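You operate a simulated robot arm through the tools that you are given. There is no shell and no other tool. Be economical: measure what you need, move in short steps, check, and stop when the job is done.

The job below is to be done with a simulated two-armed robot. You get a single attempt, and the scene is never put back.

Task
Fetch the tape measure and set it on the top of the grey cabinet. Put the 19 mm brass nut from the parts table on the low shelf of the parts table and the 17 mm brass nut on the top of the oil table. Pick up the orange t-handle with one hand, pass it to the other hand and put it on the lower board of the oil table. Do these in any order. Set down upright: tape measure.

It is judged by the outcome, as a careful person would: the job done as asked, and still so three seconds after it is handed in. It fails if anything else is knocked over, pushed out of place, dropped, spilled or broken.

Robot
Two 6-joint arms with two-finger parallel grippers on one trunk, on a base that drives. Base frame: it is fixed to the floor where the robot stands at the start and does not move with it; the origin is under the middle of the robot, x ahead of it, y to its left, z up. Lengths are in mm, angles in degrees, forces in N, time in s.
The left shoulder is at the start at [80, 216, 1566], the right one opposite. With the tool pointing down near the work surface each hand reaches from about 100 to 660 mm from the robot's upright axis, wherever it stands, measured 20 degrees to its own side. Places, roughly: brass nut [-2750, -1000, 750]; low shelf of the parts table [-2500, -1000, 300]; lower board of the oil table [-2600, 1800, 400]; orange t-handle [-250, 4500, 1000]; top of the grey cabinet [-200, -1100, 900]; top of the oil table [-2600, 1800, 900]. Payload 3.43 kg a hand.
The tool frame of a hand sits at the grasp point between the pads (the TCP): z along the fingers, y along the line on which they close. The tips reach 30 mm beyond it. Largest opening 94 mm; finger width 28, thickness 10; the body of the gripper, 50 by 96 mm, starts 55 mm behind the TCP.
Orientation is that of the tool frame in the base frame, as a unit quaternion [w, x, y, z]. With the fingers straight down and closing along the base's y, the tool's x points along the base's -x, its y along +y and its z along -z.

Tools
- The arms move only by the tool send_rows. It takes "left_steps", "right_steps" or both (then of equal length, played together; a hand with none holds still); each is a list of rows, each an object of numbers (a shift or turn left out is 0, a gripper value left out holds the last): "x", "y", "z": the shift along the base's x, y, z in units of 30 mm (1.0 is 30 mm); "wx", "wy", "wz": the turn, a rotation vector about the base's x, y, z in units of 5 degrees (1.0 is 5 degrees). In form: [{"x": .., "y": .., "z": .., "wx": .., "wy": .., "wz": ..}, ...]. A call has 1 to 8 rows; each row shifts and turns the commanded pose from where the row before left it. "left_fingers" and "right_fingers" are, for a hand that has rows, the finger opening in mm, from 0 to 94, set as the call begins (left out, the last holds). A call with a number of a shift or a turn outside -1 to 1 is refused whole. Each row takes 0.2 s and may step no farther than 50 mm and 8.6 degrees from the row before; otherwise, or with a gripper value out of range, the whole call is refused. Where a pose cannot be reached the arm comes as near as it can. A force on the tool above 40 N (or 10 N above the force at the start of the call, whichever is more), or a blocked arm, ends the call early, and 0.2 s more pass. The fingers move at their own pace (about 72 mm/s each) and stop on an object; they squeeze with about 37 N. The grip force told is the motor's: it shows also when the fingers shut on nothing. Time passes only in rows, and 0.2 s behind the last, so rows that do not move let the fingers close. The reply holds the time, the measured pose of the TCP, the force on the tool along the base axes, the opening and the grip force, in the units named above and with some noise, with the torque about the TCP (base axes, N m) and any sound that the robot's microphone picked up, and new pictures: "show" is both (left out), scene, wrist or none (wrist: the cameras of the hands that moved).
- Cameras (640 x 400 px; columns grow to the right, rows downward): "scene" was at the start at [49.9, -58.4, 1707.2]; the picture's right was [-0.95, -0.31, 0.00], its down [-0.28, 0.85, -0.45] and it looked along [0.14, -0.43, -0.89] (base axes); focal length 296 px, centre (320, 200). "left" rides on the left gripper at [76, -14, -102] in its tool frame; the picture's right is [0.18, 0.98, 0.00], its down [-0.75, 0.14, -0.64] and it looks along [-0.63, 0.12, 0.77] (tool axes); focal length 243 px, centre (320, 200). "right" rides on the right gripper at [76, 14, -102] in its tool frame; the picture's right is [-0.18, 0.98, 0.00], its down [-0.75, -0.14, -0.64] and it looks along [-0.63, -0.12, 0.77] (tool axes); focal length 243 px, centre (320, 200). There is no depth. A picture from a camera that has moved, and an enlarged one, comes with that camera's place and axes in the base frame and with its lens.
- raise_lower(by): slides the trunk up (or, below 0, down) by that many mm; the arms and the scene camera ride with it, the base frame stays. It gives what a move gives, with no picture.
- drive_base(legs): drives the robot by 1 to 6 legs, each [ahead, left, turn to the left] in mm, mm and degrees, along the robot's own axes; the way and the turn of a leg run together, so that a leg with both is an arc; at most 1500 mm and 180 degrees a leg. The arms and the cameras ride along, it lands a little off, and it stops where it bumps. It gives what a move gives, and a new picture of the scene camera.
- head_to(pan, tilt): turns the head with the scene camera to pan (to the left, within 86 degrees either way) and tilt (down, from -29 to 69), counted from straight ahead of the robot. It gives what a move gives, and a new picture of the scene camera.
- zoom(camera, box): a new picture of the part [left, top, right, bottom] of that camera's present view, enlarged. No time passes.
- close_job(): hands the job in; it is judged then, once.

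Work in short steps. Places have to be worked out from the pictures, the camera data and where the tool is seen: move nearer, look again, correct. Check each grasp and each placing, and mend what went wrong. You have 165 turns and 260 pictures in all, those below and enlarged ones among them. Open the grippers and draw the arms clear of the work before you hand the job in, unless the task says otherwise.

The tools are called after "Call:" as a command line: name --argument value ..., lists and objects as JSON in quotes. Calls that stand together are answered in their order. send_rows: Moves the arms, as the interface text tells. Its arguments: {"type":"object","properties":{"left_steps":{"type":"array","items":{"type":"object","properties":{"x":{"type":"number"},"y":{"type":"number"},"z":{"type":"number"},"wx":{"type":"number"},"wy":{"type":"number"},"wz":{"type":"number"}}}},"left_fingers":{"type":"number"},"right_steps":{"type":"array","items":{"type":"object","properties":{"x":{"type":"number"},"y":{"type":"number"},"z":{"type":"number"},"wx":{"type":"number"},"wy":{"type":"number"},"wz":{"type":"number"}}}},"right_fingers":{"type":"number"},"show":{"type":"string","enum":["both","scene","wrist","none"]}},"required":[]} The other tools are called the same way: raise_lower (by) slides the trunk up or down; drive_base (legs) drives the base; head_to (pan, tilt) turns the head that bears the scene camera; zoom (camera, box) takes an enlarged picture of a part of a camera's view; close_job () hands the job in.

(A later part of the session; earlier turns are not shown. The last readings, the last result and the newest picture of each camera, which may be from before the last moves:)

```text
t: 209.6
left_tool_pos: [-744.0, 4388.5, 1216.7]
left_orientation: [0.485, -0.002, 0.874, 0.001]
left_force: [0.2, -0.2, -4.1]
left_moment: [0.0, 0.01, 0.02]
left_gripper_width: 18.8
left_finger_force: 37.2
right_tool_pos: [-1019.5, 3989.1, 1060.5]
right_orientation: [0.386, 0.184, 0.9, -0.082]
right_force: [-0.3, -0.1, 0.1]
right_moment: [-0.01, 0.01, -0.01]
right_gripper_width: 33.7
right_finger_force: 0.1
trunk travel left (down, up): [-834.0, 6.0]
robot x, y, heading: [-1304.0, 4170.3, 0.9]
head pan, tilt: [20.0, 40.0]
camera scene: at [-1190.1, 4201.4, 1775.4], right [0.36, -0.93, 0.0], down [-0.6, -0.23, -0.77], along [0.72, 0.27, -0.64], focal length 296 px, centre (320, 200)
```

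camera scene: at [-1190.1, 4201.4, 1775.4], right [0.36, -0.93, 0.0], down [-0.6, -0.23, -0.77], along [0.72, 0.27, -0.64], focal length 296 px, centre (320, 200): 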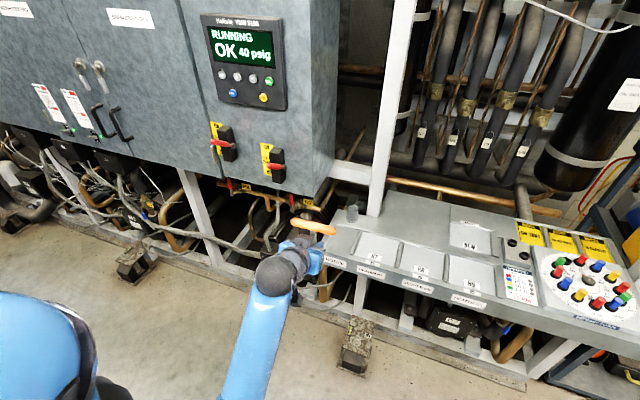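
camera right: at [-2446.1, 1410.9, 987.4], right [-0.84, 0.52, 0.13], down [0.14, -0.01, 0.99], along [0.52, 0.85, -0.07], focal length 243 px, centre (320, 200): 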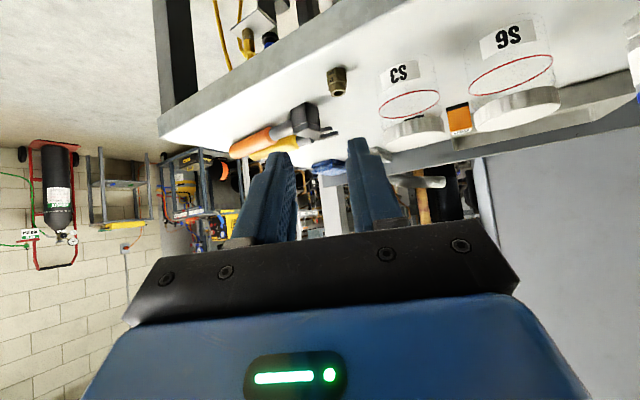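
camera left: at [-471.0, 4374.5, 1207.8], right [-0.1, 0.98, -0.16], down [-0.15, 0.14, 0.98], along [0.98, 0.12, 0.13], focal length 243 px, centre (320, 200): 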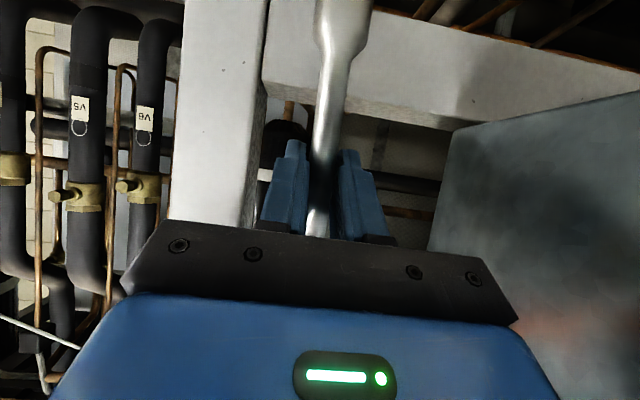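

Now the handover. I bring the left hand to the robot's centreline while pitching it to point straight down, which swings the shaft's socket end back toward the robot.

Call:
send_rows --left_steps '[{"wy": 1, "y": -1, "z": -1}, {"wy": 1, "y": -1, "z": -1}, {"wy": 1, "y": -1, "z": -1}, {"wy": 1, "y": -1, "z": -1}, {"wy": 1, "y": -1, "z": -1}, {"wy": 1, "y": -1, "z": -1}, {"wy": 1, "y": -1, "z": -1}, {"wy": 1}]' --show "none"

Call:
send_rows --left_steps '[{"wy": 1}, {"wy": 1}, {"wy": 1}, {"wy": 0.6}, {}, {}, {}, {}]' --right_steps '[{"wz": 1, "wy": -0.5}, {"wz": 1, "wy": -0.5}, {"wz": 1, "wy": -0.5}, {"wz": 1, "wy": -0.5}, {"wz": 0.8, "wy": -1}, {"wy": -1}, {"wy": -1}, {"wy": -1}]' --right_fingers 70 --show "both"

```text
t: 211.3
left_tool_pos: [-746.9, 4176.4, 1005.2]
left_orientation: [0.157, -0.002, 0.988, 0.003]
left_force: [0.3, 0.8, -2.6]
left_moment: [0.02, 0.0, -0.02]
left_gripper_width: 18.6
left_finger_force: 36.8
right_tool_pos: [-1020.9, 3989.3, 1061.2]
right_orientation: [0.386, 0.184, 0.9, -0.083]
right_force: [0.6, 0.0, -0.8]
right_moment: [0.02, 0.02, 0.0]
right_gripper_width: 34.0
right_finger_force: 0.0
trunk travel left (down, up): [-834.0, 6.0]
robot x, y, heading: [-1299.1, 4168.2, 0.6]
head pan, tilt: [20.0, 40.0]
```

```text
t: 213.2
left_tool_pos: [-745.6, 4178.5, 1008.3]
left_orientation: [0.001, -0.001, 1.0, 0.003]
left_force: [0.4, 0.2, -3.2]
left_moment: [-0.03, 0.0, 0.03]
left_gripper_width: 18.4
left_finger_force: 36.6
right_tool_pos: [-1019.9, 3989.9, 1061.5]
right_orientation: [0.617, -0.002, 0.786, 0.02]
right_force: [-0.5, 0.1, -1.0]
right_moment: [0.02, -0.02, 0.01]
right_gripper_width: 69.9
right_finger_force: 0.0
trunk travel left (down, up): [-834.0, 6.0]
robot x, y, heading: [-1301.6, 4166.5, 0.7]
head pan, tilt: [20.0, 40.0]
camera scene: at [-1190.7, 4201.7, 1775.4], right [0.36, -0.93, 0.0], down [-0.6, -0.23, -0.77], along [0.72, 0.27, -0.64], focal length 296 px, centre (320, 200)
camera right: at [-1137.2, 4001.7, 1012.9], right [0.02, 0.98, 0.21], down [-0.44, -0.18, 0.88], along [0.9, -0.11, 0.43], focal length 243 px, centre (320, 200)
camera left: at [-822.6, 4163.0, 1109.6], right [-0.19, 0.98, 0.0], down [0.75, 0.14, 0.64], along [0.63, 0.12, -0.77], focal length 243 px, centre (320, 200)
```

scene: 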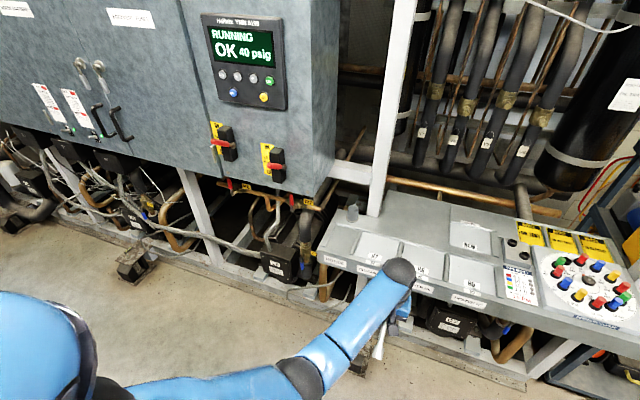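
right: 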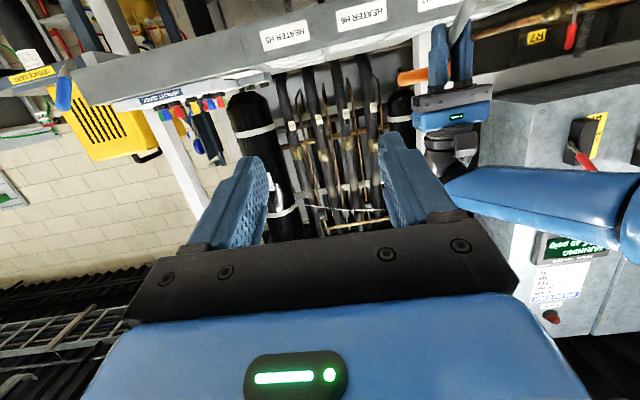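
left: 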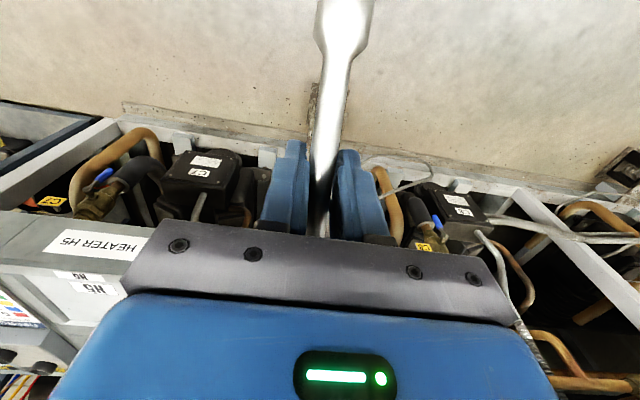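

The right camera shows the T with its shaft pointing back toward the robot. I move the right hand to a standoff point ~110 mm behind the socket end on its line.

Call:
send_rows --right_steps '[{"z": -1, "y": 0.5}, {"z": -1, "y": 0.8}, {"z": -0.3, "y": 1}, {"y": 1, "x": 0.6}, {"y": 1, "x": 0.7}, {"y": 1, "x": 1}, {"y": 1, "x": 1}, {}]' --show "wrist"

Call:
head_to --pan 0 --tilt 60

```text
t: 214.4
left_tool_pos: [-746.0, 4177.6, 1004.4]
left_orientation: [0.0, -0.001, 1.0, 0.002]
left_force: [-0.7, 0.5, -2.9]
left_moment: [0.01, 0.04, 0.01]
left_gripper_width: 18.9
left_finger_force: 37.3
right_tool_pos: [-1005.2, 4024.4, 958.2]
right_orientation: [0.597, -0.056, 0.799, -0.049]
right_force: [0.0, -0.4, 0.6]
right_moment: [0.02, 0.0, 0.0]
right_gripper_width: 69.9
right_finger_force: 0.0
trunk travel left (down, up): [-834.0, 6.0]
robot x, y, heading: [-1299.4, 4171.4, 0.8]
head pan, tilt: [20.0, 40.0]
stopped in row 6 (right hand): the arm was blocked; the commanded pose is now the measured one
camera right: at [-1124.9, 4026.8, 914.6], right [0.02, 1.0, 0.03], down [-0.4, -0.02, 0.92], along [0.92, -0.03, 0.4], focal length 243 px, centre (320, 200)
```

right: 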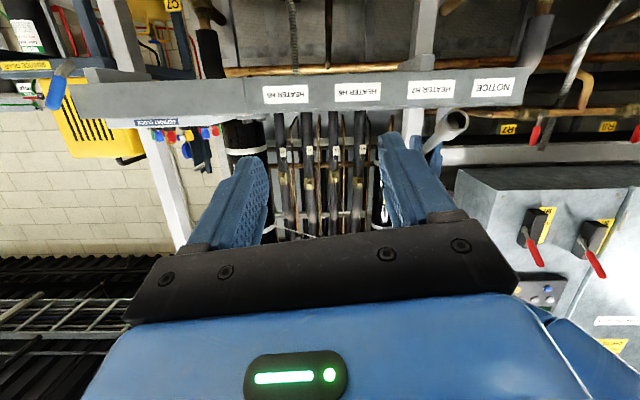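

```text
t: 215.2
left_tool_pos: [-743.9, 4177.1, 1006.2]
left_orientation: [0.001, -0.001, 1.0, 0.003]
left_force: [-0.3, 0.5, -2.2]
left_moment: [-0.01, 0.04, 0.03]
left_gripper_width: 18.4
left_finger_force: 37.3
right_tool_pos: [-1003.7, 4023.7, 958.2]
right_orientation: [0.598, -0.055, 0.798, -0.05]
right_force: [0.1, 0.1, 0.0]
right_moment: [0.01, -0.01, 0.0]
right_gripper_width: 70.0
right_finger_force: 0.1
trunk travel left (down, up): [-834.0, 6.0]
robot x, y, heading: [-1302.3, 4169.2, 0.7]
head pan, tilt: [0.0, 60.0]
camera scene: at [-1204.1, 4171.9, 1748.7], right [0.02, -1.0, 0.0], down [-0.87, -0.01, -0.5], along [0.5, 0.01, -0.87], focal length 296 px, centre (320, 200)
```

scene: 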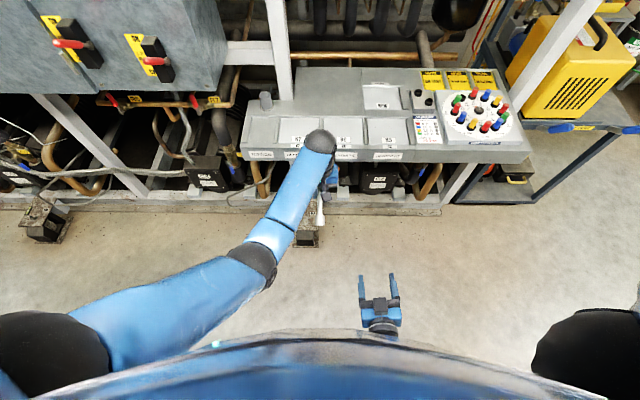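

The right wrist was blocked by the trunk. I instead yaw the meeting ~35° so the shaft points back-right, and move the right hand outward, levelling its roll.

Call:
send_rows --right_steps '[{"y": -1, "x": 0.3, "wx": 0.85}, {"y": -1, "x": 0.3, "wx": 0.85}, {"y": -0.7, "x": 0.5}, {"wz": 1}, {"wz": 1}, {"wz": 1}, {"wz": 1}, {"wz": 1}]' --left_steps '[{"wz": 1}, {"wz": 1}, {"wz": 1}, {"wz": 1}, {"wz": 1}, {"wz": 1}, {"wz": 1}, {}]' --show "scene"

```text
t: 217.0
left_tool_pos: [-746.8, 4178.3, 1006.9]
left_orientation: [0.0, -0.302, 0.953, 0.004]
left_force: [0.4, -0.2, -2.7]
left_moment: [-0.02, 0.01, 0.01]
left_gripper_width: 18.6
left_finger_force: 37.2
right_tool_pos: [-1036.6, 4047.7, 926.0]
right_orientation: [0.583, -0.185, 0.778, 0.141]
right_force: [0.3, 0.5, -0.2]
right_moment: [0.0, 0.0, 0.01]
right_gripper_width: 69.8
right_finger_force: 0.0
right hand out of reach, approached as far as the arm can: row 2, 3, 4, 5, 6, 7, 8
trunk travel left (down, up): [-834.0, 6.0]
robot x, y, heading: [-1302.7, 4170.7, 1.0]
head pan, tilt: [0.0, 60.0]
camera scene: at [-1204.8, 4171.6, 1748.8], right [0.01, -1.0, 0.0], down [-0.87, -0.01, -0.5], along [0.5, 0.01, -0.87], focal length 296 px, centre (320, 200)
```

scene: 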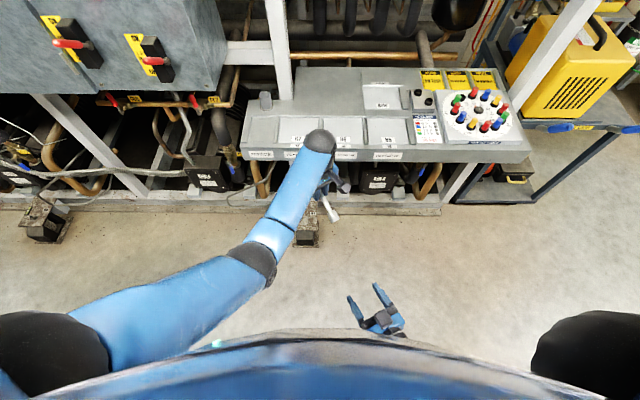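

The right hand is too close in; move it forward along its pointing direction and a bit up.

Call:
send_rows --right_steps '[{"x": 1, "y": -0.3}, {"x": 1, "y": -0.3, "z": 0.3}, {"x": 1, "z": 0.3}, {"x": 1, "z": 0.4}, {"wz": 0.5, "x": 0.5}, {}]' --show "both"

```text
t: 218.4
left_tool_pos: [-746.0, 4177.1, 1006.5]
left_orientation: [0.0, -0.302, 0.953, 0.003]
left_force: [0.0, 0.3, -3.2]
left_moment: [0.0, -0.01, -0.03]
left_gripper_width: 18.5
left_finger_force: 37.3
right_tool_pos: [-974.2, 4103.2, 927.1]
right_orientation: [0.58, -0.201, 0.774, 0.153]
right_force: [-0.5, 0.3, -0.1]
right_moment: [0.02, -0.02, 0.01]
right_gripper_width: 69.8
right_finger_force: 0.1
right hand out of reach, approached as far as the arm can: row 1, 2, 3, 4, 5
trunk travel left (down, up): [-834.0, 6.0]
robot x, y, heading: [-1300.6, 4170.1, 0.7]
head pan, tilt: [0.0, 60.0]
camera scene: at [-1204.9, 4171.4, 1748.8], right [0.01, -1.0, 0.0], down [-0.87, -0.01, -0.5], along [0.5, 0.01, -0.87], focal length 296 px, centre (320, 200)
camera right: at [-1084.4, 4055.9, 883.9], right [-0.44, 0.88, 0.18], down [-0.28, -0.32, 0.9], along [0.85, 0.34, 0.39], focal length 243 px, centre (320, 200)
```

scene: 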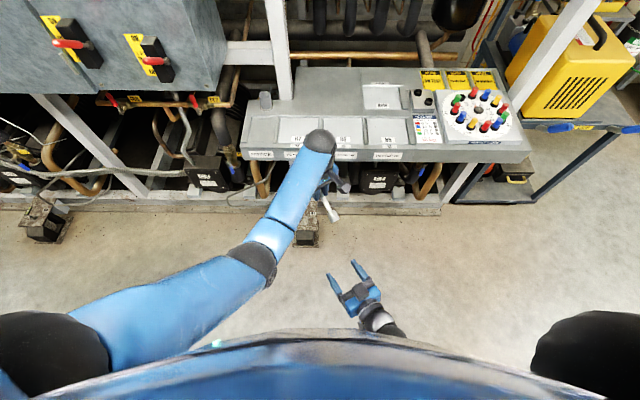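
right: 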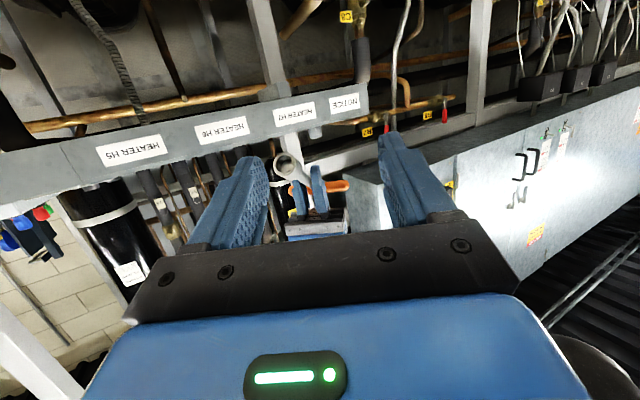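

The socket end is right ahead of the right gripper. I advance toward the standoff point (−849,4105,980).

Call:
send_rows --right_steps '[{"x": 1, "z": 0.4}, {"x": 1, "z": 0.4}, {"x": 1, "z": 0.4}, {"x": 1, "z": 0.5, "wz": 0.6}, {"wz": 0.6}, {}]' --show "both"

```text
t: 219.8
left_tool_pos: [-746.5, 4178.0, 1005.5]
left_orientation: [0.0, -0.301, 0.953, 0.002]
left_force: [-0.1, -0.7, -3.6]
left_moment: [0.02, 0.0, 0.02]
left_gripper_width: 18.8
left_finger_force: 37.1
right_tool_pos: [-911.4, 4178.0, 958.4]
right_orientation: [0.571, -0.241, 0.763, 0.183]
right_force: [0.4, 0.1, -1.2]
right_moment: [-0.01, 0.03, -0.03]
right_gripper_width: 69.9
right_finger_force: 0.1
right hand out of reach, approached as far as the arm can: row 1, 2, 3, 4, 5
trunk travel left (down, up): [-834.0, 6.0]
robot x, y, heading: [-1300.9, 4167.0, 0.8]
head pan, tilt: [0.0, 60.0]
camera scene: at [-1205.0, 4171.4, 1748.8], right [0.01, -1.0, 0.0], down [-0.87, -0.01, -0.5], along [0.5, 0.01, -0.87], focal length 296 px, centre (320, 200)
camera right: at [-1017.0, 4119.4, 915.5], right [-0.52, 0.83, 0.18], down [-0.25, -0.35, 0.9], along [0.81, 0.43, 0.39], focal length 243 px, centre (320, 200)
```

scene: 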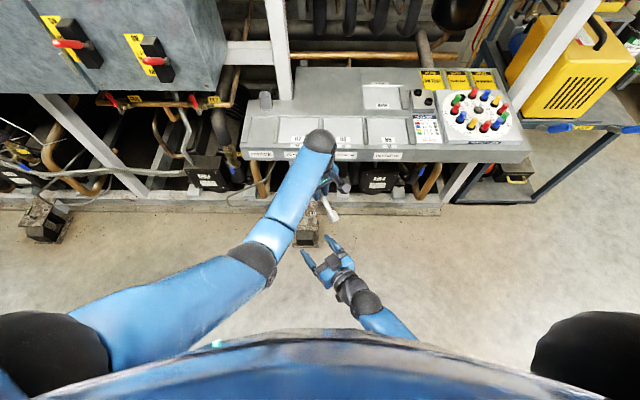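
right: 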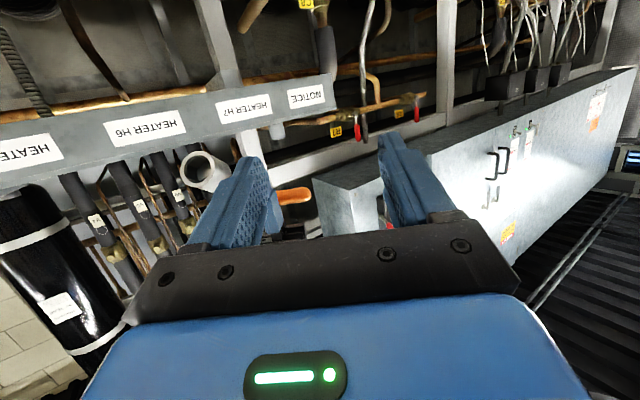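

I lower both hands ~60 mm to ease the right arm's reach, and shift the right hand back toward −y before advancing, so its fingers don't sweep the socket.

Call:
send_rows --right_steps '[{"z": -1}, {"z": -1}, {"y": -1, "z": -0.3}, {"y": -1}, {"y": -1}, {"y": -0.7}, {}]' --left_steps '[{"z": -1}, {"z": -1}, {}, {}, {}, {}, {}]' --show "both"

```text
t: 221.4
left_tool_pos: [-746.0, 4177.8, 946.0]
left_orientation: [0.0, -0.302, 0.953, 0.003]
left_force: [-0.5, -0.4, -4.0]
left_moment: [0.04, 0.01, -0.05]
left_gripper_width: 18.8
left_finger_force: 37.3
right_tool_pos: [-951.1, 4159.4, 880.3]
right_orientation: [0.572, -0.24, 0.763, 0.182]
right_force: [-0.6, 0.4, -0.4]
right_moment: [0.03, -0.02, -0.02]
right_gripper_width: 69.8
right_finger_force: 0.1
right hand out of reach, approached as far as the arm can: row 2, 3, 4, 5, 6
trunk travel left (down, up): [-834.0, 6.0]
robot x, y, heading: [-1298.0, 4169.2, 0.9]
head pan, tilt: [0.0, 60.0]
camera scene: at [-1204.6, 4171.9, 1748.8], right [0.01, -1.0, 0.0], down [-0.87, -0.01, -0.5], along [0.5, 0.01, -0.87], focal length 296 px, centre (320, 200)
camera right: at [-1056.6, 4101.6, 838.7], right [-0.52, 0.83, 0.18], down [-0.25, -0.35, 0.9], along [0.82, 0.43, 0.39], focal length 243 px, centre (320, 200)
camera left: at [-801.5, 4122.1, 1048.6], right [-0.72, 0.7, 0.0], down [0.54, 0.55, 0.64], along [0.45, 0.46, -0.76], focal length 243 px, centre (320, 200)
```

scene: 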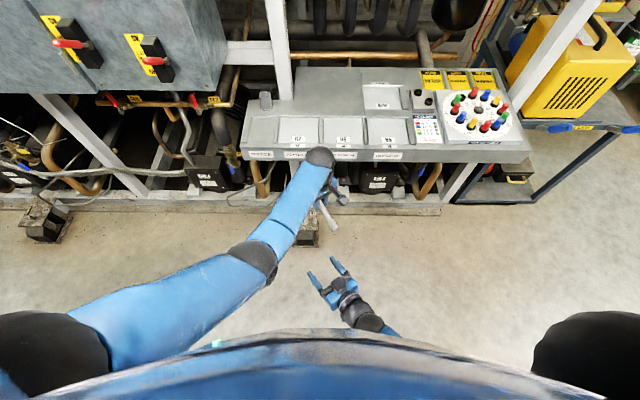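
right: 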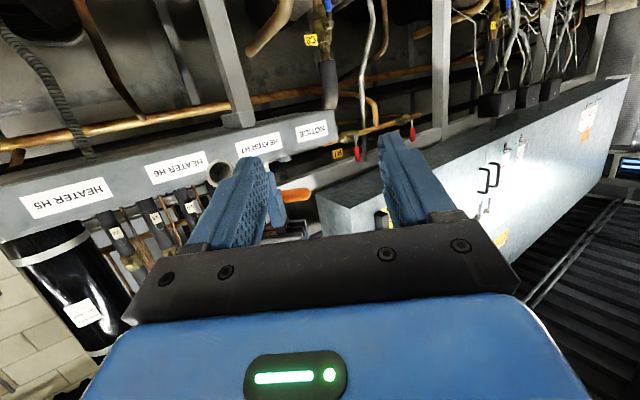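
left: 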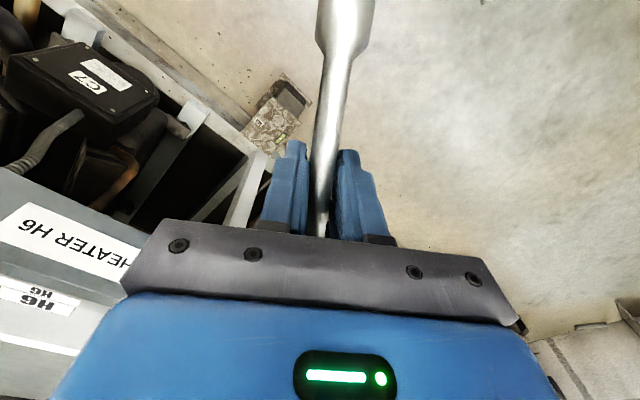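

The right arm favours being further left when yawed. I shift the left hand +100 mm in y, and bring the right hand to the standoff behind the socket.

Call:
send_rows --left_steps '[{"y": 1}, {"y": 1}, {"y": 1}, {"y": 0.4}, {}, {}]' --right_steps '[{}, {"z": 0.5}, {"z": 0.5, "y": 0.4}, {"x": 0.8, "y": 0.4, "z": 0.5}, {"x": 0.8, "z": 0.2}, {}]' --show "both"

```text
t: 222.8
left_tool_pos: [-747.6, 4280.5, 947.0]
left_orientation: [0.0, -0.302, 0.953, 0.002]
left_force: [0.9, 0.2, -3.2]
left_moment: [0.0, -0.04, 0.01]
left_gripper_width: 18.7
left_finger_force: 37.1
right_tool_pos: [-904.0, 4182.8, 934.9]
right_orientation: [0.572, -0.24, 0.764, 0.181]
right_force: [-0.1, -0.8, -0.7]
right_moment: [-0.01, 0.01, 0.0]
right_gripper_width: 70.1
right_finger_force: 0.2
trunk travel left (down, up): [-834.0, 6.0]
robot x, y, heading: [-1300.9, 4169.1, 1.0]
head pan, tilt: [0.0, 60.0]
camera scene: at [-1204.9, 4171.4, 1748.8], right [0.01, -1.0, 0.0], down [-0.87, -0.01, -0.5], along [0.5, 0.01, -0.87], focal length 296 px, centre (320, 200)
camera right: at [-1008.8, 4125.6, 891.2], right [-0.52, 0.83, 0.18], down [-0.25, -0.35, 0.9], along [0.82, 0.43, 0.39], focal length 243 px, centre (320, 200)
camera left: at [-802.4, 4224.2, 1049.6], right [-0.72, 0.7, 0.01], down [0.54, 0.55, 0.64], along [0.45, 0.46, -0.76], focal length 243 px, centre (320, 200)
```

scene: 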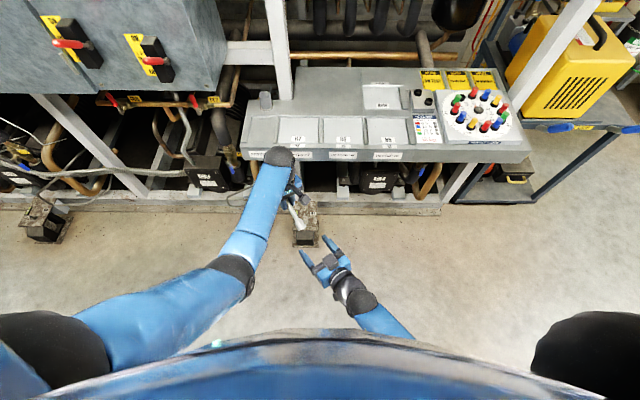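
right: 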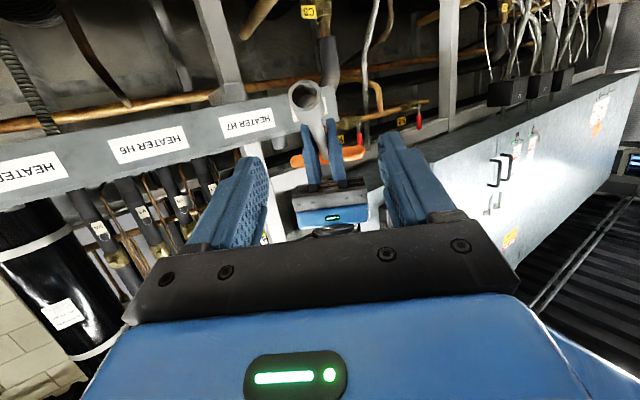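
left: 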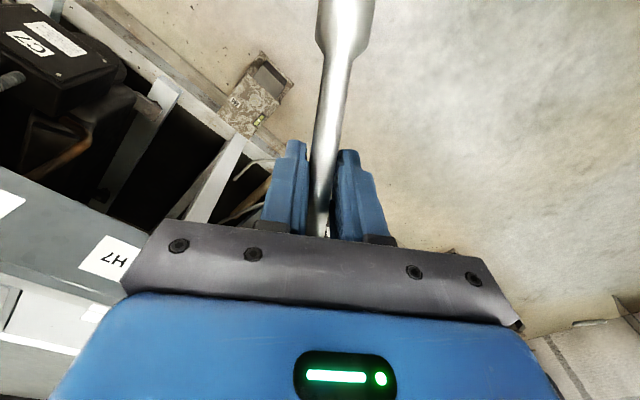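

The geometry matches the prediction exactly (socket rim at (−822,4228,890)). Advance along the tool line toward the grip point (−803,4242,905), checking before the final part.

Call:
send_rows --right_steps '[{"x": 0.8, "y": 0.48, "z": -0.25}, {"x": 0.8, "y": 0.48, "z": -0.25}, {"x": 0.8, "y": 0.48, "z": -0.25}, {}]' --show "both"

```text
t: 223.8
left_tool_pos: [-746.6, 4280.0, 945.7]
left_orientation: [0.0, -0.302, 0.953, 0.002]
left_force: [0.1, -0.9, -3.1]
left_moment: [-0.02, -0.02, -0.03]
left_gripper_width: 18.6
left_finger_force: 37.0
right_tool_pos: [-840.4, 4238.1, 903.5]
right_orientation: [0.571, -0.24, 0.763, 0.182]
right_force: [0.3, 0.2, 0.3]
right_moment: [0.0, -0.04, 0.02]
right_gripper_width: 70.0
right_finger_force: 0.1
right hand out of reach, approached as far as the arm can: row 1, 3
trunk travel left (down, up): [-834.0, 6.0]
robot x, y, heading: [-1302.9, 4167.3, 1.2]
head pan, tilt: [0.0, 60.0]
camera scene: at [-1204.7, 4171.8, 1748.8], right [0.01, -1.0, 0.0], down [-0.87, -0.01, -0.5], along [0.5, 0.01, -0.87], focal length 296 px, centre (320, 200)
camera right: at [-945.8, 4181.3, 861.0], right [-0.52, 0.83, 0.18], down [-0.25, -0.35, 0.9], along [0.82, 0.43, 0.39], focal length 243 px, centre (320, 200)
```

scene: 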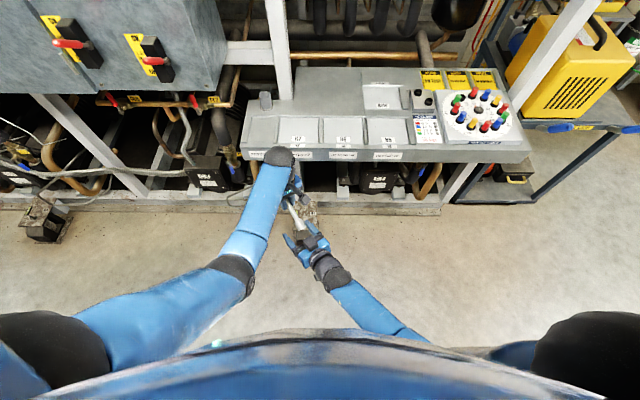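
right: 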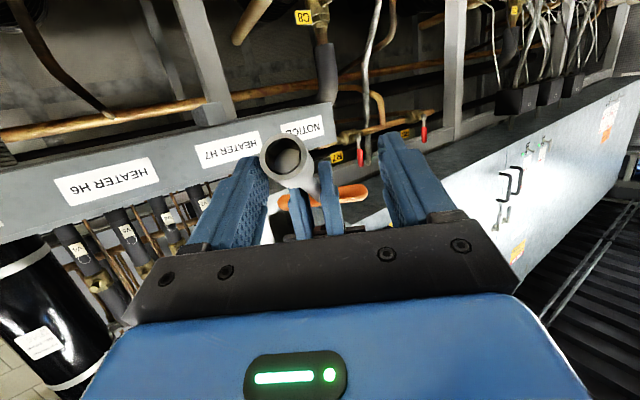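

The right arm is at its reach edge, 38 mm short. I bring the left hand with the T back by that amount instead.

Call:
send_rows --left_steps '[{"x": -0.65}, {"x": -0.6, "y": -0.1}, {}]' --show "none"

Call:
send_rows --right_steps '[{}]' --show "both"

```text
t: 224.6
left_tool_pos: [-783.8, 4277.4, 946.0]
left_orientation: [0.0, -0.301, 0.954, 0.003]
left_force: [-0.7, 0.9, -3.9]
left_moment: [0.0, -0.01, 0.03]
left_gripper_width: 18.4
left_finger_force: 36.6
right_tool_pos: [-840.3, 4239.4, 903.0]
right_orientation: [0.572, -0.24, 0.763, 0.182]
right_force: [1.5, -0.7, 0.0]
right_moment: [0.04, -0.02, 0.01]
right_gripper_width: 69.9
right_finger_force: 0.0
trunk travel left (down, up): [-834.0, 6.0]
robot x, y, heading: [-1304.5, 4172.6, 0.7]
head pan, tilt: [0.0, 60.0]
```

```text
t: 225.0
left_tool_pos: [-784.2, 4277.2, 946.0]
left_orientation: [0.0, -0.301, 0.953, 0.003]
left_force: [-0.1, 0.3, -2.8]
left_moment: [0.01, -0.01, -0.01]
left_gripper_width: 18.8
left_finger_force: 37.1
right_tool_pos: [-840.3, 4239.5, 904.7]
right_orientation: [0.571, -0.241, 0.763, 0.182]
right_force: [-0.7, -0.4, -0.3]
right_moment: [-0.02, 0.03, -0.02]
right_gripper_width: 70.1
right_finger_force: 0.0
trunk travel left (down, up): [-834.0, 6.0]
robot x, y, heading: [-1302.2, 4165.0, 0.7]
head pan, tilt: [0.0, 60.0]
camera scene: at [-1205.0, 4172.1, 1748.8], right [0.01, -1.0, 0.0], down [-0.87, -0.01, -0.5], along [0.5, 0.01, -0.87], focal length 296 px, centre (320, 200)
camera right: at [-946.2, 4181.3, 861.1], right [-0.52, 0.83, 0.18], down [-0.25, -0.35, 0.9], along [0.82, 0.43, 0.39], focal length 243 px, centre (320, 200)
```

scene: 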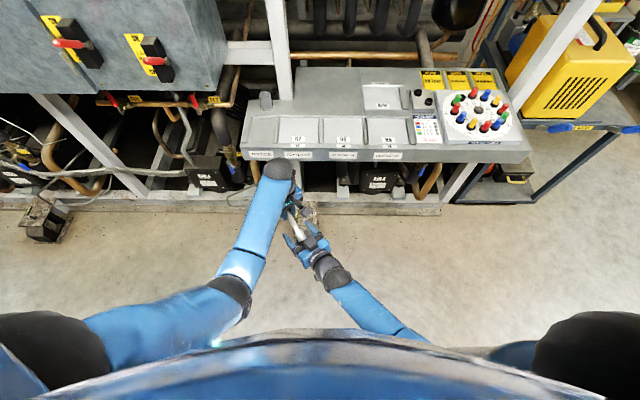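
right: 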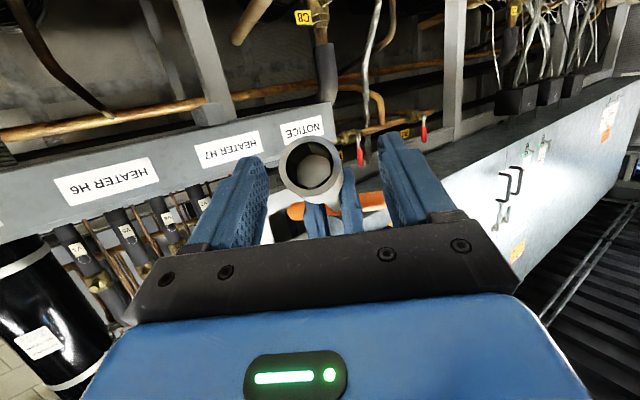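

The socket is between the right fingers. Close the right hand.

Call:
send_rows --right_steps '[{}, {}, {}, {}]' --right_fingers 8 --show "wrist"

```text
t: 226.0
left_tool_pos: [-784.6, 4276.9, 946.0]
left_orientation: [-0.001, -0.302, 0.953, 0.002]
left_force: [-0.2, 2.7, -2.8]
left_moment: [-0.03, 0.03, -0.03]
left_gripper_width: 18.7
left_finger_force: 37.0
right_tool_pos: [-840.6, 4239.3, 904.2]
right_orientation: [0.572, -0.24, 0.763, 0.182]
right_force: [0.5, 0.5, 0.4]
right_moment: [0.03, -0.03, -0.07]
right_gripper_width: 33.2
right_finger_force: 37.1
trunk travel left (down, up): [-834.0, 6.0]
robot x, y, heading: [-1302.8, 4168.4, 1.0]
head pan, tilt: [0.0, 60.0]
camera right: at [-945.9, 4181.2, 860.9], right [-0.52, 0.83, 0.18], down [-0.25, -0.35, 0.9], along [0.82, 0.43, 0.39], focal length 243 px, centre (320, 200)
```

right: 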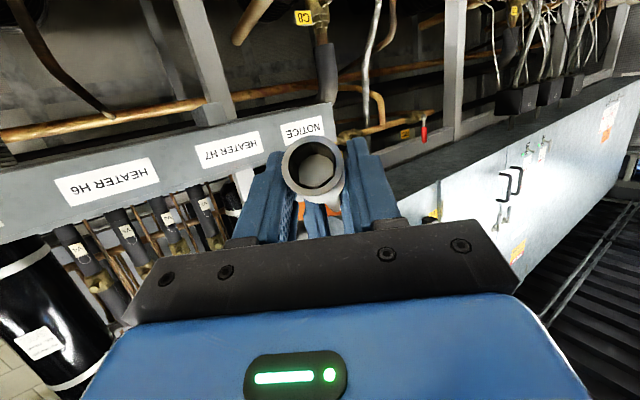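

Right grips the socket (33 mm, 37 N). Open the left hand, then lift it straight off.

Call:
send_rows --left_steps '[{}, {}, {}]' --left_fingers 60 --show "none"

Call:
send_rows --left_steps '[{"z": 1}, {"z": 1}, {"y": 1}, {"y": 1}, {"y": 1}, {}]' --show "both"

```text
t: 226.8
left_tool_pos: [-784.3, 4276.5, 945.7]
left_orientation: [-0.001, -0.301, 0.954, 0.002]
left_force: [-0.7, 0.4, -0.7]
left_moment: [0.0, 0.03, 0.01]
left_gripper_width: 60.0
left_finger_force: 0.0
right_tool_pos: [-839.7, 4239.1, 904.3]
right_orientation: [0.57, -0.24, 0.764, 0.181]
right_force: [0.3, 0.4, 0.3]
right_moment: [-0.14, 0.14, -0.04]
right_gripper_width: 33.1
right_finger_force: 37.1
trunk travel left (down, up): [-834.0, 6.0]
robot x, y, heading: [-1301.8, 4170.3, 0.5]
head pan, tilt: [0.0, 60.0]
```

```text
t: 228.2
left_tool_pos: [-783.9, 4368.5, 1006.7]
left_orientation: [0.001, -0.302, 0.953, 0.003]
left_force: [-0.3, 0.3, -0.2]
left_moment: [-0.04, 0.03, 0.0]
left_gripper_width: 60.1
left_finger_force: 0.1
right_tool_pos: [-841.0, 4238.2, 903.6]
right_orientation: [0.571, -0.241, 0.764, 0.182]
right_force: [-0.2, 0.3, 0.1]
right_moment: [-0.15, 0.18, 0.0]
right_gripper_width: 33.1
right_finger_force: 37.1
trunk travel left (down, up): [-834.0, 6.0]
robot x, y, heading: [-1302.0, 4167.6, 0.7]
head pan, tilt: [0.0, 60.0]
camera scene: at [-1204.5, 4171.6, 1748.7], right [0.01, -1.0, 0.0], down [-0.87, -0.01, -0.5], along [0.5, 0.01, -0.87], focal length 296 px, centre (320, 200)
camera left: at [-839.3, 4312.6, 1108.5], right [-0.72, 0.7, 0.0], down [0.53, 0.55, 0.65], along [0.45, 0.47, -0.76], focal length 243 px, centre (320, 200)
```

scene: 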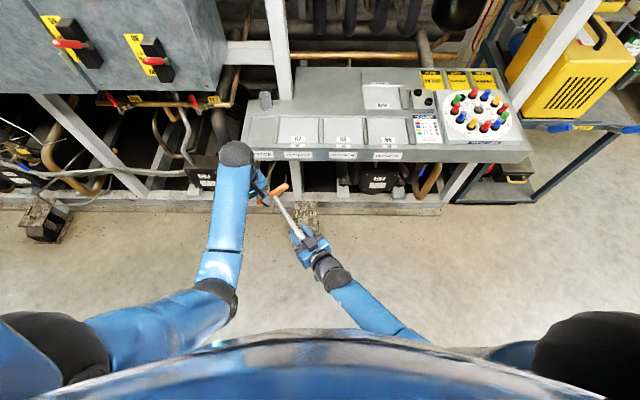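
left: 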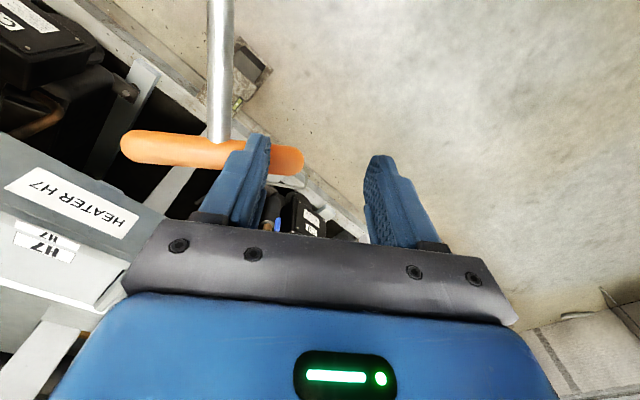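

The right hand now holds the T alone. I lift the left hand clear of the bar end and away.

Call:
send_rows --left_steps '[{"z": 1}, {"z": 0.5, "wy": -1}, {"y": 1, "wy": -1}, {"y": 1, "wy": -1}, {"x": -1, "wy": -1}, {"x": -1, "z": 0.5}, {"x": -1, "z": 0.5}, {"x": -1}]' --show "scene"

```text
t: 230.0
left_tool_pos: [-905.0, 4425.0, 1082.4]
left_orientation: [0.166, -0.298, 0.938, -0.05]
left_force: [0.8, -0.5, 0.0]
left_moment: [0.04, 0.03, 0.04]
left_gripper_width: 60.3
left_finger_force: 0.2
right_tool_pos: [-841.7, 4239.0, 905.2]
right_orientation: [0.572, -0.241, 0.763, 0.182]
right_force: [-0.1, -0.8, 0.3]
right_moment: [-0.17, 0.2, 0.0]
right_gripper_width: 33.2
right_finger_force: 37.2
trunk travel left (down, up): [-834.0, 6.0]
robot x, y, heading: [-1304.9, 4170.8, 0.8]
head pan, tilt: [0.0, 60.0]
camera scene: at [-1206.2, 4172.1, 1748.9], right [0.01, -1.0, 0.0], down [-0.87, -0.01, -0.5], along [0.5, 0.01, -0.87], focal length 296 px, centre (320, 200)
```

scene: 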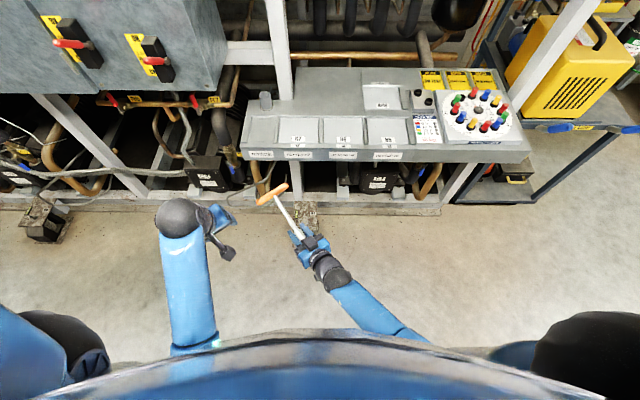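

T secured in the right hand. I square the right hand's yaw and pull it to the right side for driving.

Call:
send_rows --right_steps '[{"wz": -1, "y": -0.5}, {"wz": -1, "y": -0.7}, {"wz": -1, "y": -0.8}, {"wz": -1, "y": -1}, {"wz": -1, "y": -1}, {"wz": -1, "y": -1}, {"wz": -1, "y": -1}, {"y": -0.5}]' --show "both"

```text
t: 231.8
left_tool_pos: [-902.2, 4424.6, 1080.7]
left_orientation: [0.165, -0.299, 0.939, -0.049]
left_force: [0.5, 0.4, 0.3]
left_moment: [0.0, -0.02, 0.0]
left_gripper_width: 59.8
left_finger_force: 0.0
right_tool_pos: [-841.3, 4043.0, 902.1]
right_orientation: [0.6, -0.001, 0.8, 0.003]
right_force: [0.6, -0.2, 0.0]
right_moment: [-0.01, 0.26, 0.0]
right_gripper_width: 33.3
right_finger_force: 36.6
trunk travel left (down, up): [-834.0, 6.0]
robot x, y, heading: [-1300.8, 4171.0, 0.7]
head pan, tilt: [0.0, 60.0]
camera scene: at [-1204.8, 4171.4, 1748.8], right [0.01, -1.0, 0.0], down [-0.87, -0.01, -0.5], along [0.5, 0.01, -0.87], focal length 296 px, centre (320, 200)
camera right: at [-960.7, 4056.9, 859.5], right [0.05, 0.98, 0.18], down [-0.4, -0.15, 0.9], along [0.91, -0.12, 0.39], focal length 243 px, centre (320, 200)
```

scene: 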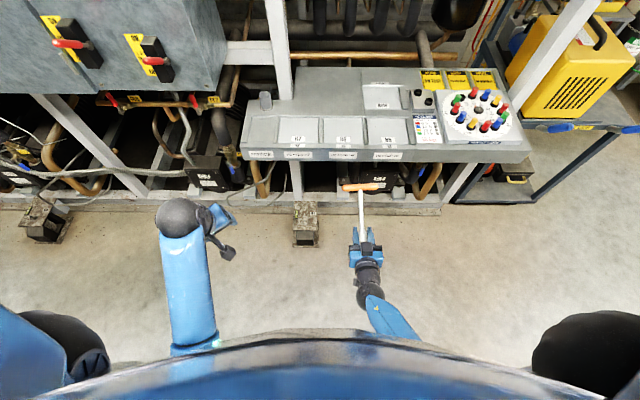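
right: 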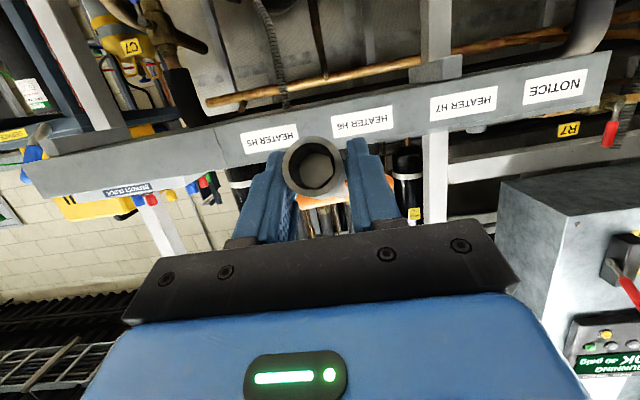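

Now drive: turn left 90°, reverse down the aisle, then left to the front of the oil table.

Call:
drive_base --legs '[[0, 0, 89.5], [-1500, 0, 0], [-1500, 0, 0], [-350, 0, 0], [0, 1100, 0]]'

Call:
head_to --pan 5 --tilt 30

```text
t: 257.0
left_tool_pos: [-2710.7, 1267.7, 1080.7]
left_orientation: [-0.153, 0.871, -0.459, -0.082]
left_force: [-0.5, 0.5, -0.3]
left_moment: [-0.01, 0.0, 0.02]
left_gripper_width: 59.9
left_finger_force: 0.1
right_tool_pos: [-2329.4, 1324.6, 902.7]
right_orientation: [0.425, -0.562, 0.569, 0.423]
right_force: [-0.3, -0.4, -0.5]
right_moment: [-0.25, 0.02, -0.01]
right_gripper_width: 33.2
right_finger_force: 36.7
trunk travel left (down, up): [-834.0, 6.0]
robot x, y, heading: [-2457.5, 862.6, 90.0]
head pan, tilt: [0.0, 60.0]
camera scene: at [-2459.3, 965.0, 1748.8], right [1.0, 0.0, 0.0], down [0.0, -0.87, -0.5], along [0.0, 0.5, -0.87], focal length 296 px, centre (320, 200)
```

scene: 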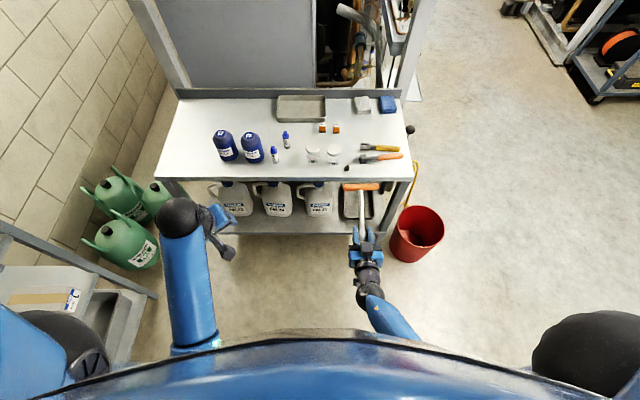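

```text
t: 258.0
left_tool_pos: [-2712.3, 1268.3, 1081.6]
left_orientation: [-0.153, 0.871, -0.459, -0.082]
left_force: [0.0, -0.5, 0.0]
left_moment: [0.0, 0.01, -0.02]
left_gripper_width: 60.0
left_finger_force: 0.1
right_tool_pos: [-2328.6, 1324.9, 902.4]
right_orientation: [0.425, -0.563, 0.568, 0.424]
right_force: [-0.1, 0.6, 0.3]
right_moment: [-0.27, 0.0, 0.0]
right_gripper_width: 33.0
right_finger_force: 36.8
trunk travel left (down, up): [-834.0, 6.0]
robot x, y, heading: [-2462.7, 864.4, 90.3]
head pan, tilt: [5.0, 30.0]
camera scene: at [-2469.1, 988.5, 1790.8], right [1.0, 0.09, 0.0], down [0.04, -0.5, -0.87], along [-0.08, 0.86, -0.5], focal length 296 px, centre (320, 200)
```

scene: 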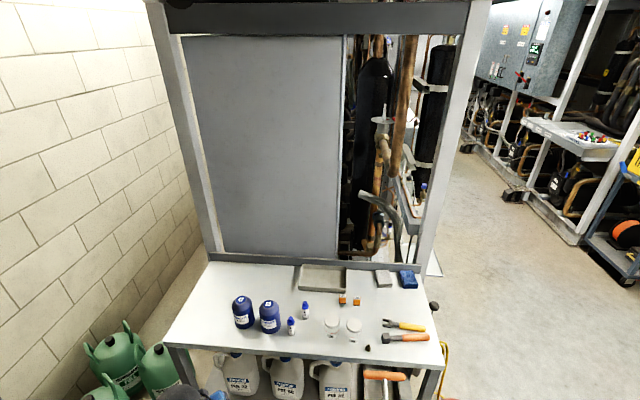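

The 17 mm nut still stands there. I back up 300 mm, lower the trunk, and look at the lower board.

Call:
drive_base --legs '[[-300, 0, 0]]'

Call:
raise_lower --by -400

Call:
head_to --pan 0 --tilt 25

```text
t: 260.0
left_tool_pos: [-2709.3, 977.5, 1079.0]
left_orientation: [-0.153, 0.87, -0.462, -0.08]
left_force: [-0.3, 0.4, -0.3]
left_moment: [-0.04, -0.01, -0.02]
left_gripper_width: 59.8
left_finger_force: 0.0
right_tool_pos: [-2326.6, 1031.8, 901.9]
right_orientation: [0.426, -0.561, 0.572, 0.421]
right_force: [0.4, 0.2, 0.1]
right_moment: [-0.27, -0.04, 0.03]
right_gripper_width: 33.3
right_finger_force: 37.2
trunk travel left (down, up): [-834.0, 6.0]
robot x, y, heading: [-2459.3, 572.2, 89.7]
head pan, tilt: [5.0, 30.0]
camera scene: at [-2468.4, 697.9, 1790.5], right [1.0, 0.08, 0.0], down [0.04, -0.5, -0.86], along [-0.07, 0.86, -0.5], focal length 296 px, centre (320, 200)
```

scene: 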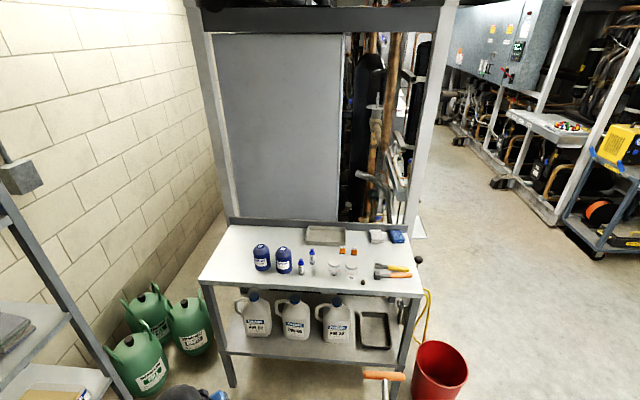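

```text
t: 263.8
left_tool_pos: [-2709.7, 975.4, 679.5]
left_orientation: [-0.153, 0.869, -0.463, -0.081]
left_force: [0.0, 0.6, 0.5]
left_moment: [-0.02, -0.01, 0.03]
left_gripper_width: 60.1
left_finger_force: 0.1
right_tool_pos: [-2327.6, 1029.6, 502.1]
right_orientation: [0.427, -0.56, 0.571, 0.422]
right_force: [0.4, -0.1, 0.4]
right_moment: [-0.27, -0.01, -0.02]
right_gripper_width: 33.1
right_finger_force: 36.9
trunk travel left (down, up): [-434.0, 406.0]
robot x, y, heading: [-2464.8, 569.1, 89.4]
head pan, tilt: [5.0, 30.0]
```

```text
t: 264.5
left_tool_pos: [-2709.4, 974.7, 681.2]
left_orientation: [-0.153, 0.87, -0.462, -0.081]
left_force: [-0.5, 0.1, 0.5]
left_moment: [-0.01, 0.0, 0.03]
left_gripper_width: 60.0
left_finger_force: 0.0
right_tool_pos: [-2327.3, 1029.0, 502.9]
right_orientation: [0.427, -0.56, 0.571, 0.422]
right_force: [0.1, -0.2, 0.4]
right_moment: [-0.25, 0.0, -0.01]
right_gripper_width: 33.2
right_finger_force: 37.3
trunk travel left (down, up): [-434.0, 406.0]
robot x, y, heading: [-2462.7, 570.9, 89.7]
head pan, tilt: [0.0, 25.0]
camera scene: at [-2460.5, 695.6, 1398.8], right [1.0, 0.0, 0.0], down [0.0, -0.42, -0.91], along [0.0, 0.91, -0.42], focal length 296 px, centre (320, 200)
```

scene: 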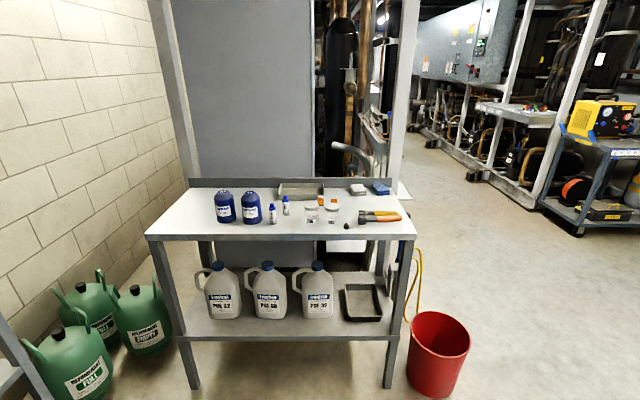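

The free strip of the lower board in front of the jugs is ~100 mm deep, so the T should lie with its shaft along x. I'll work facing −x from the front-right of the table: shift right, turn to heading 180, then sidestep toward the table.

Call:
drive_base --legs '[[0, -285, 0], [0, 0, 90.3], [0, -500, 0]]'

Call:
head_to --pan -40 --tilt 35

```text
t: 272.8
left_tool_pos: [-2585.2, 813.4, 680.7]
left_orientation: [-0.05, 0.941, 0.29, -0.166]
left_force: [-0.4, -0.5, 0.8]
left_moment: [-0.01, -0.02, -0.01]
left_gripper_width: 59.8
left_finger_force: 0.1
right_tool_pos: [-2639.3, 1195.7, 503.4]
right_orientation: [-0.002, 0.8, -0.006, -0.599]
right_force: [0.3, 0.1, 0.1]
right_moment: [-0.03, -0.26, -0.03]
right_gripper_width: 33.2
right_finger_force: 36.9
trunk travel left (down, up): [-434.0, 406.0]
robot x, y, heading: [-2185.8, 1063.8, 179.7]
head pan, tilt: [0.0, 25.0]
camera scene: at [-2304.5, 1065.5, 1398.8], right [0.0, 1.0, 0.0], down [0.42, 0.0, -0.91], along [-0.91, 0.0, -0.42], focal length 296 px, centre (320, 200)
```

scene: 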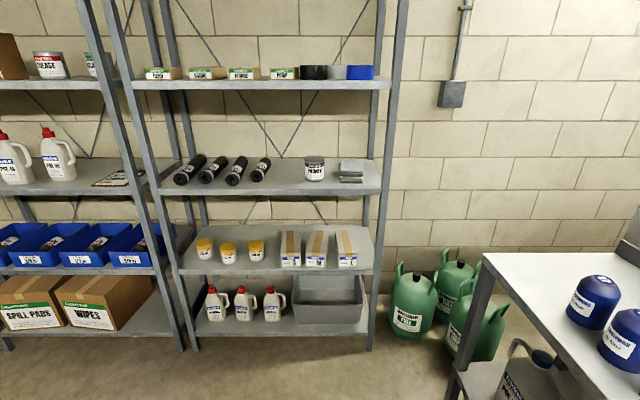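

```text
t: 273.9
left_tool_pos: [-2584.0, 813.6, 681.1]
left_orientation: [-0.051, 0.941, 0.29, -0.165]
left_force: [-0.4, 1.4, 0.8]
left_moment: [-0.02, 0.03, -0.02]
left_gripper_width: 60.0
left_finger_force: 0.0
right_tool_pos: [-2640.5, 1195.9, 501.7]
right_orientation: [-0.003, 0.8, -0.007, -0.6]
right_force: [-0.5, 0.5, 0.7]
right_moment: [-0.01, -0.27, 0.0]
right_gripper_width: 33.2
right_finger_force: 37.4
trunk travel left (down, up): [-434.0, 406.0]
robot x, y, heading: [-2182.5, 1065.7, 179.9]
head pan, tilt: [-40.0, 35.0]
camera scene: at [-2279.7, 1121.8, 1383.1], right [0.64, 0.77, 0.0], down [0.44, -0.37, -0.82], along [-0.63, 0.53, -0.57], focal length 296 px, centre (320, 200)
```

scene: 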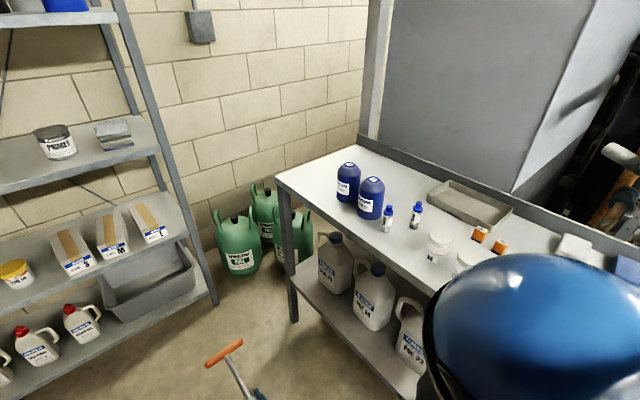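

Call:
zoom --camera "scene" --box '[270, 220, 470, 400]'

```text
2.22 times, centred on (370, 310) of scene
camera zoom: at [-2279.7, 1121.8, 1383.1], right [0.64, 0.77, 0.0], down [0.44, -0.37, -0.82], along [-0.63, 0.53, -0.57], focal length 657 px, centre (209, -44)
```

zoom: 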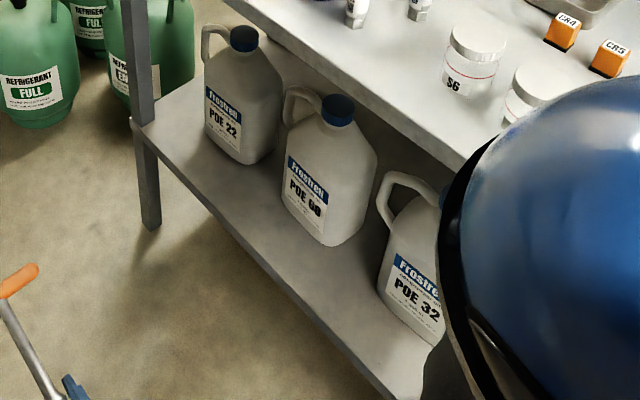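

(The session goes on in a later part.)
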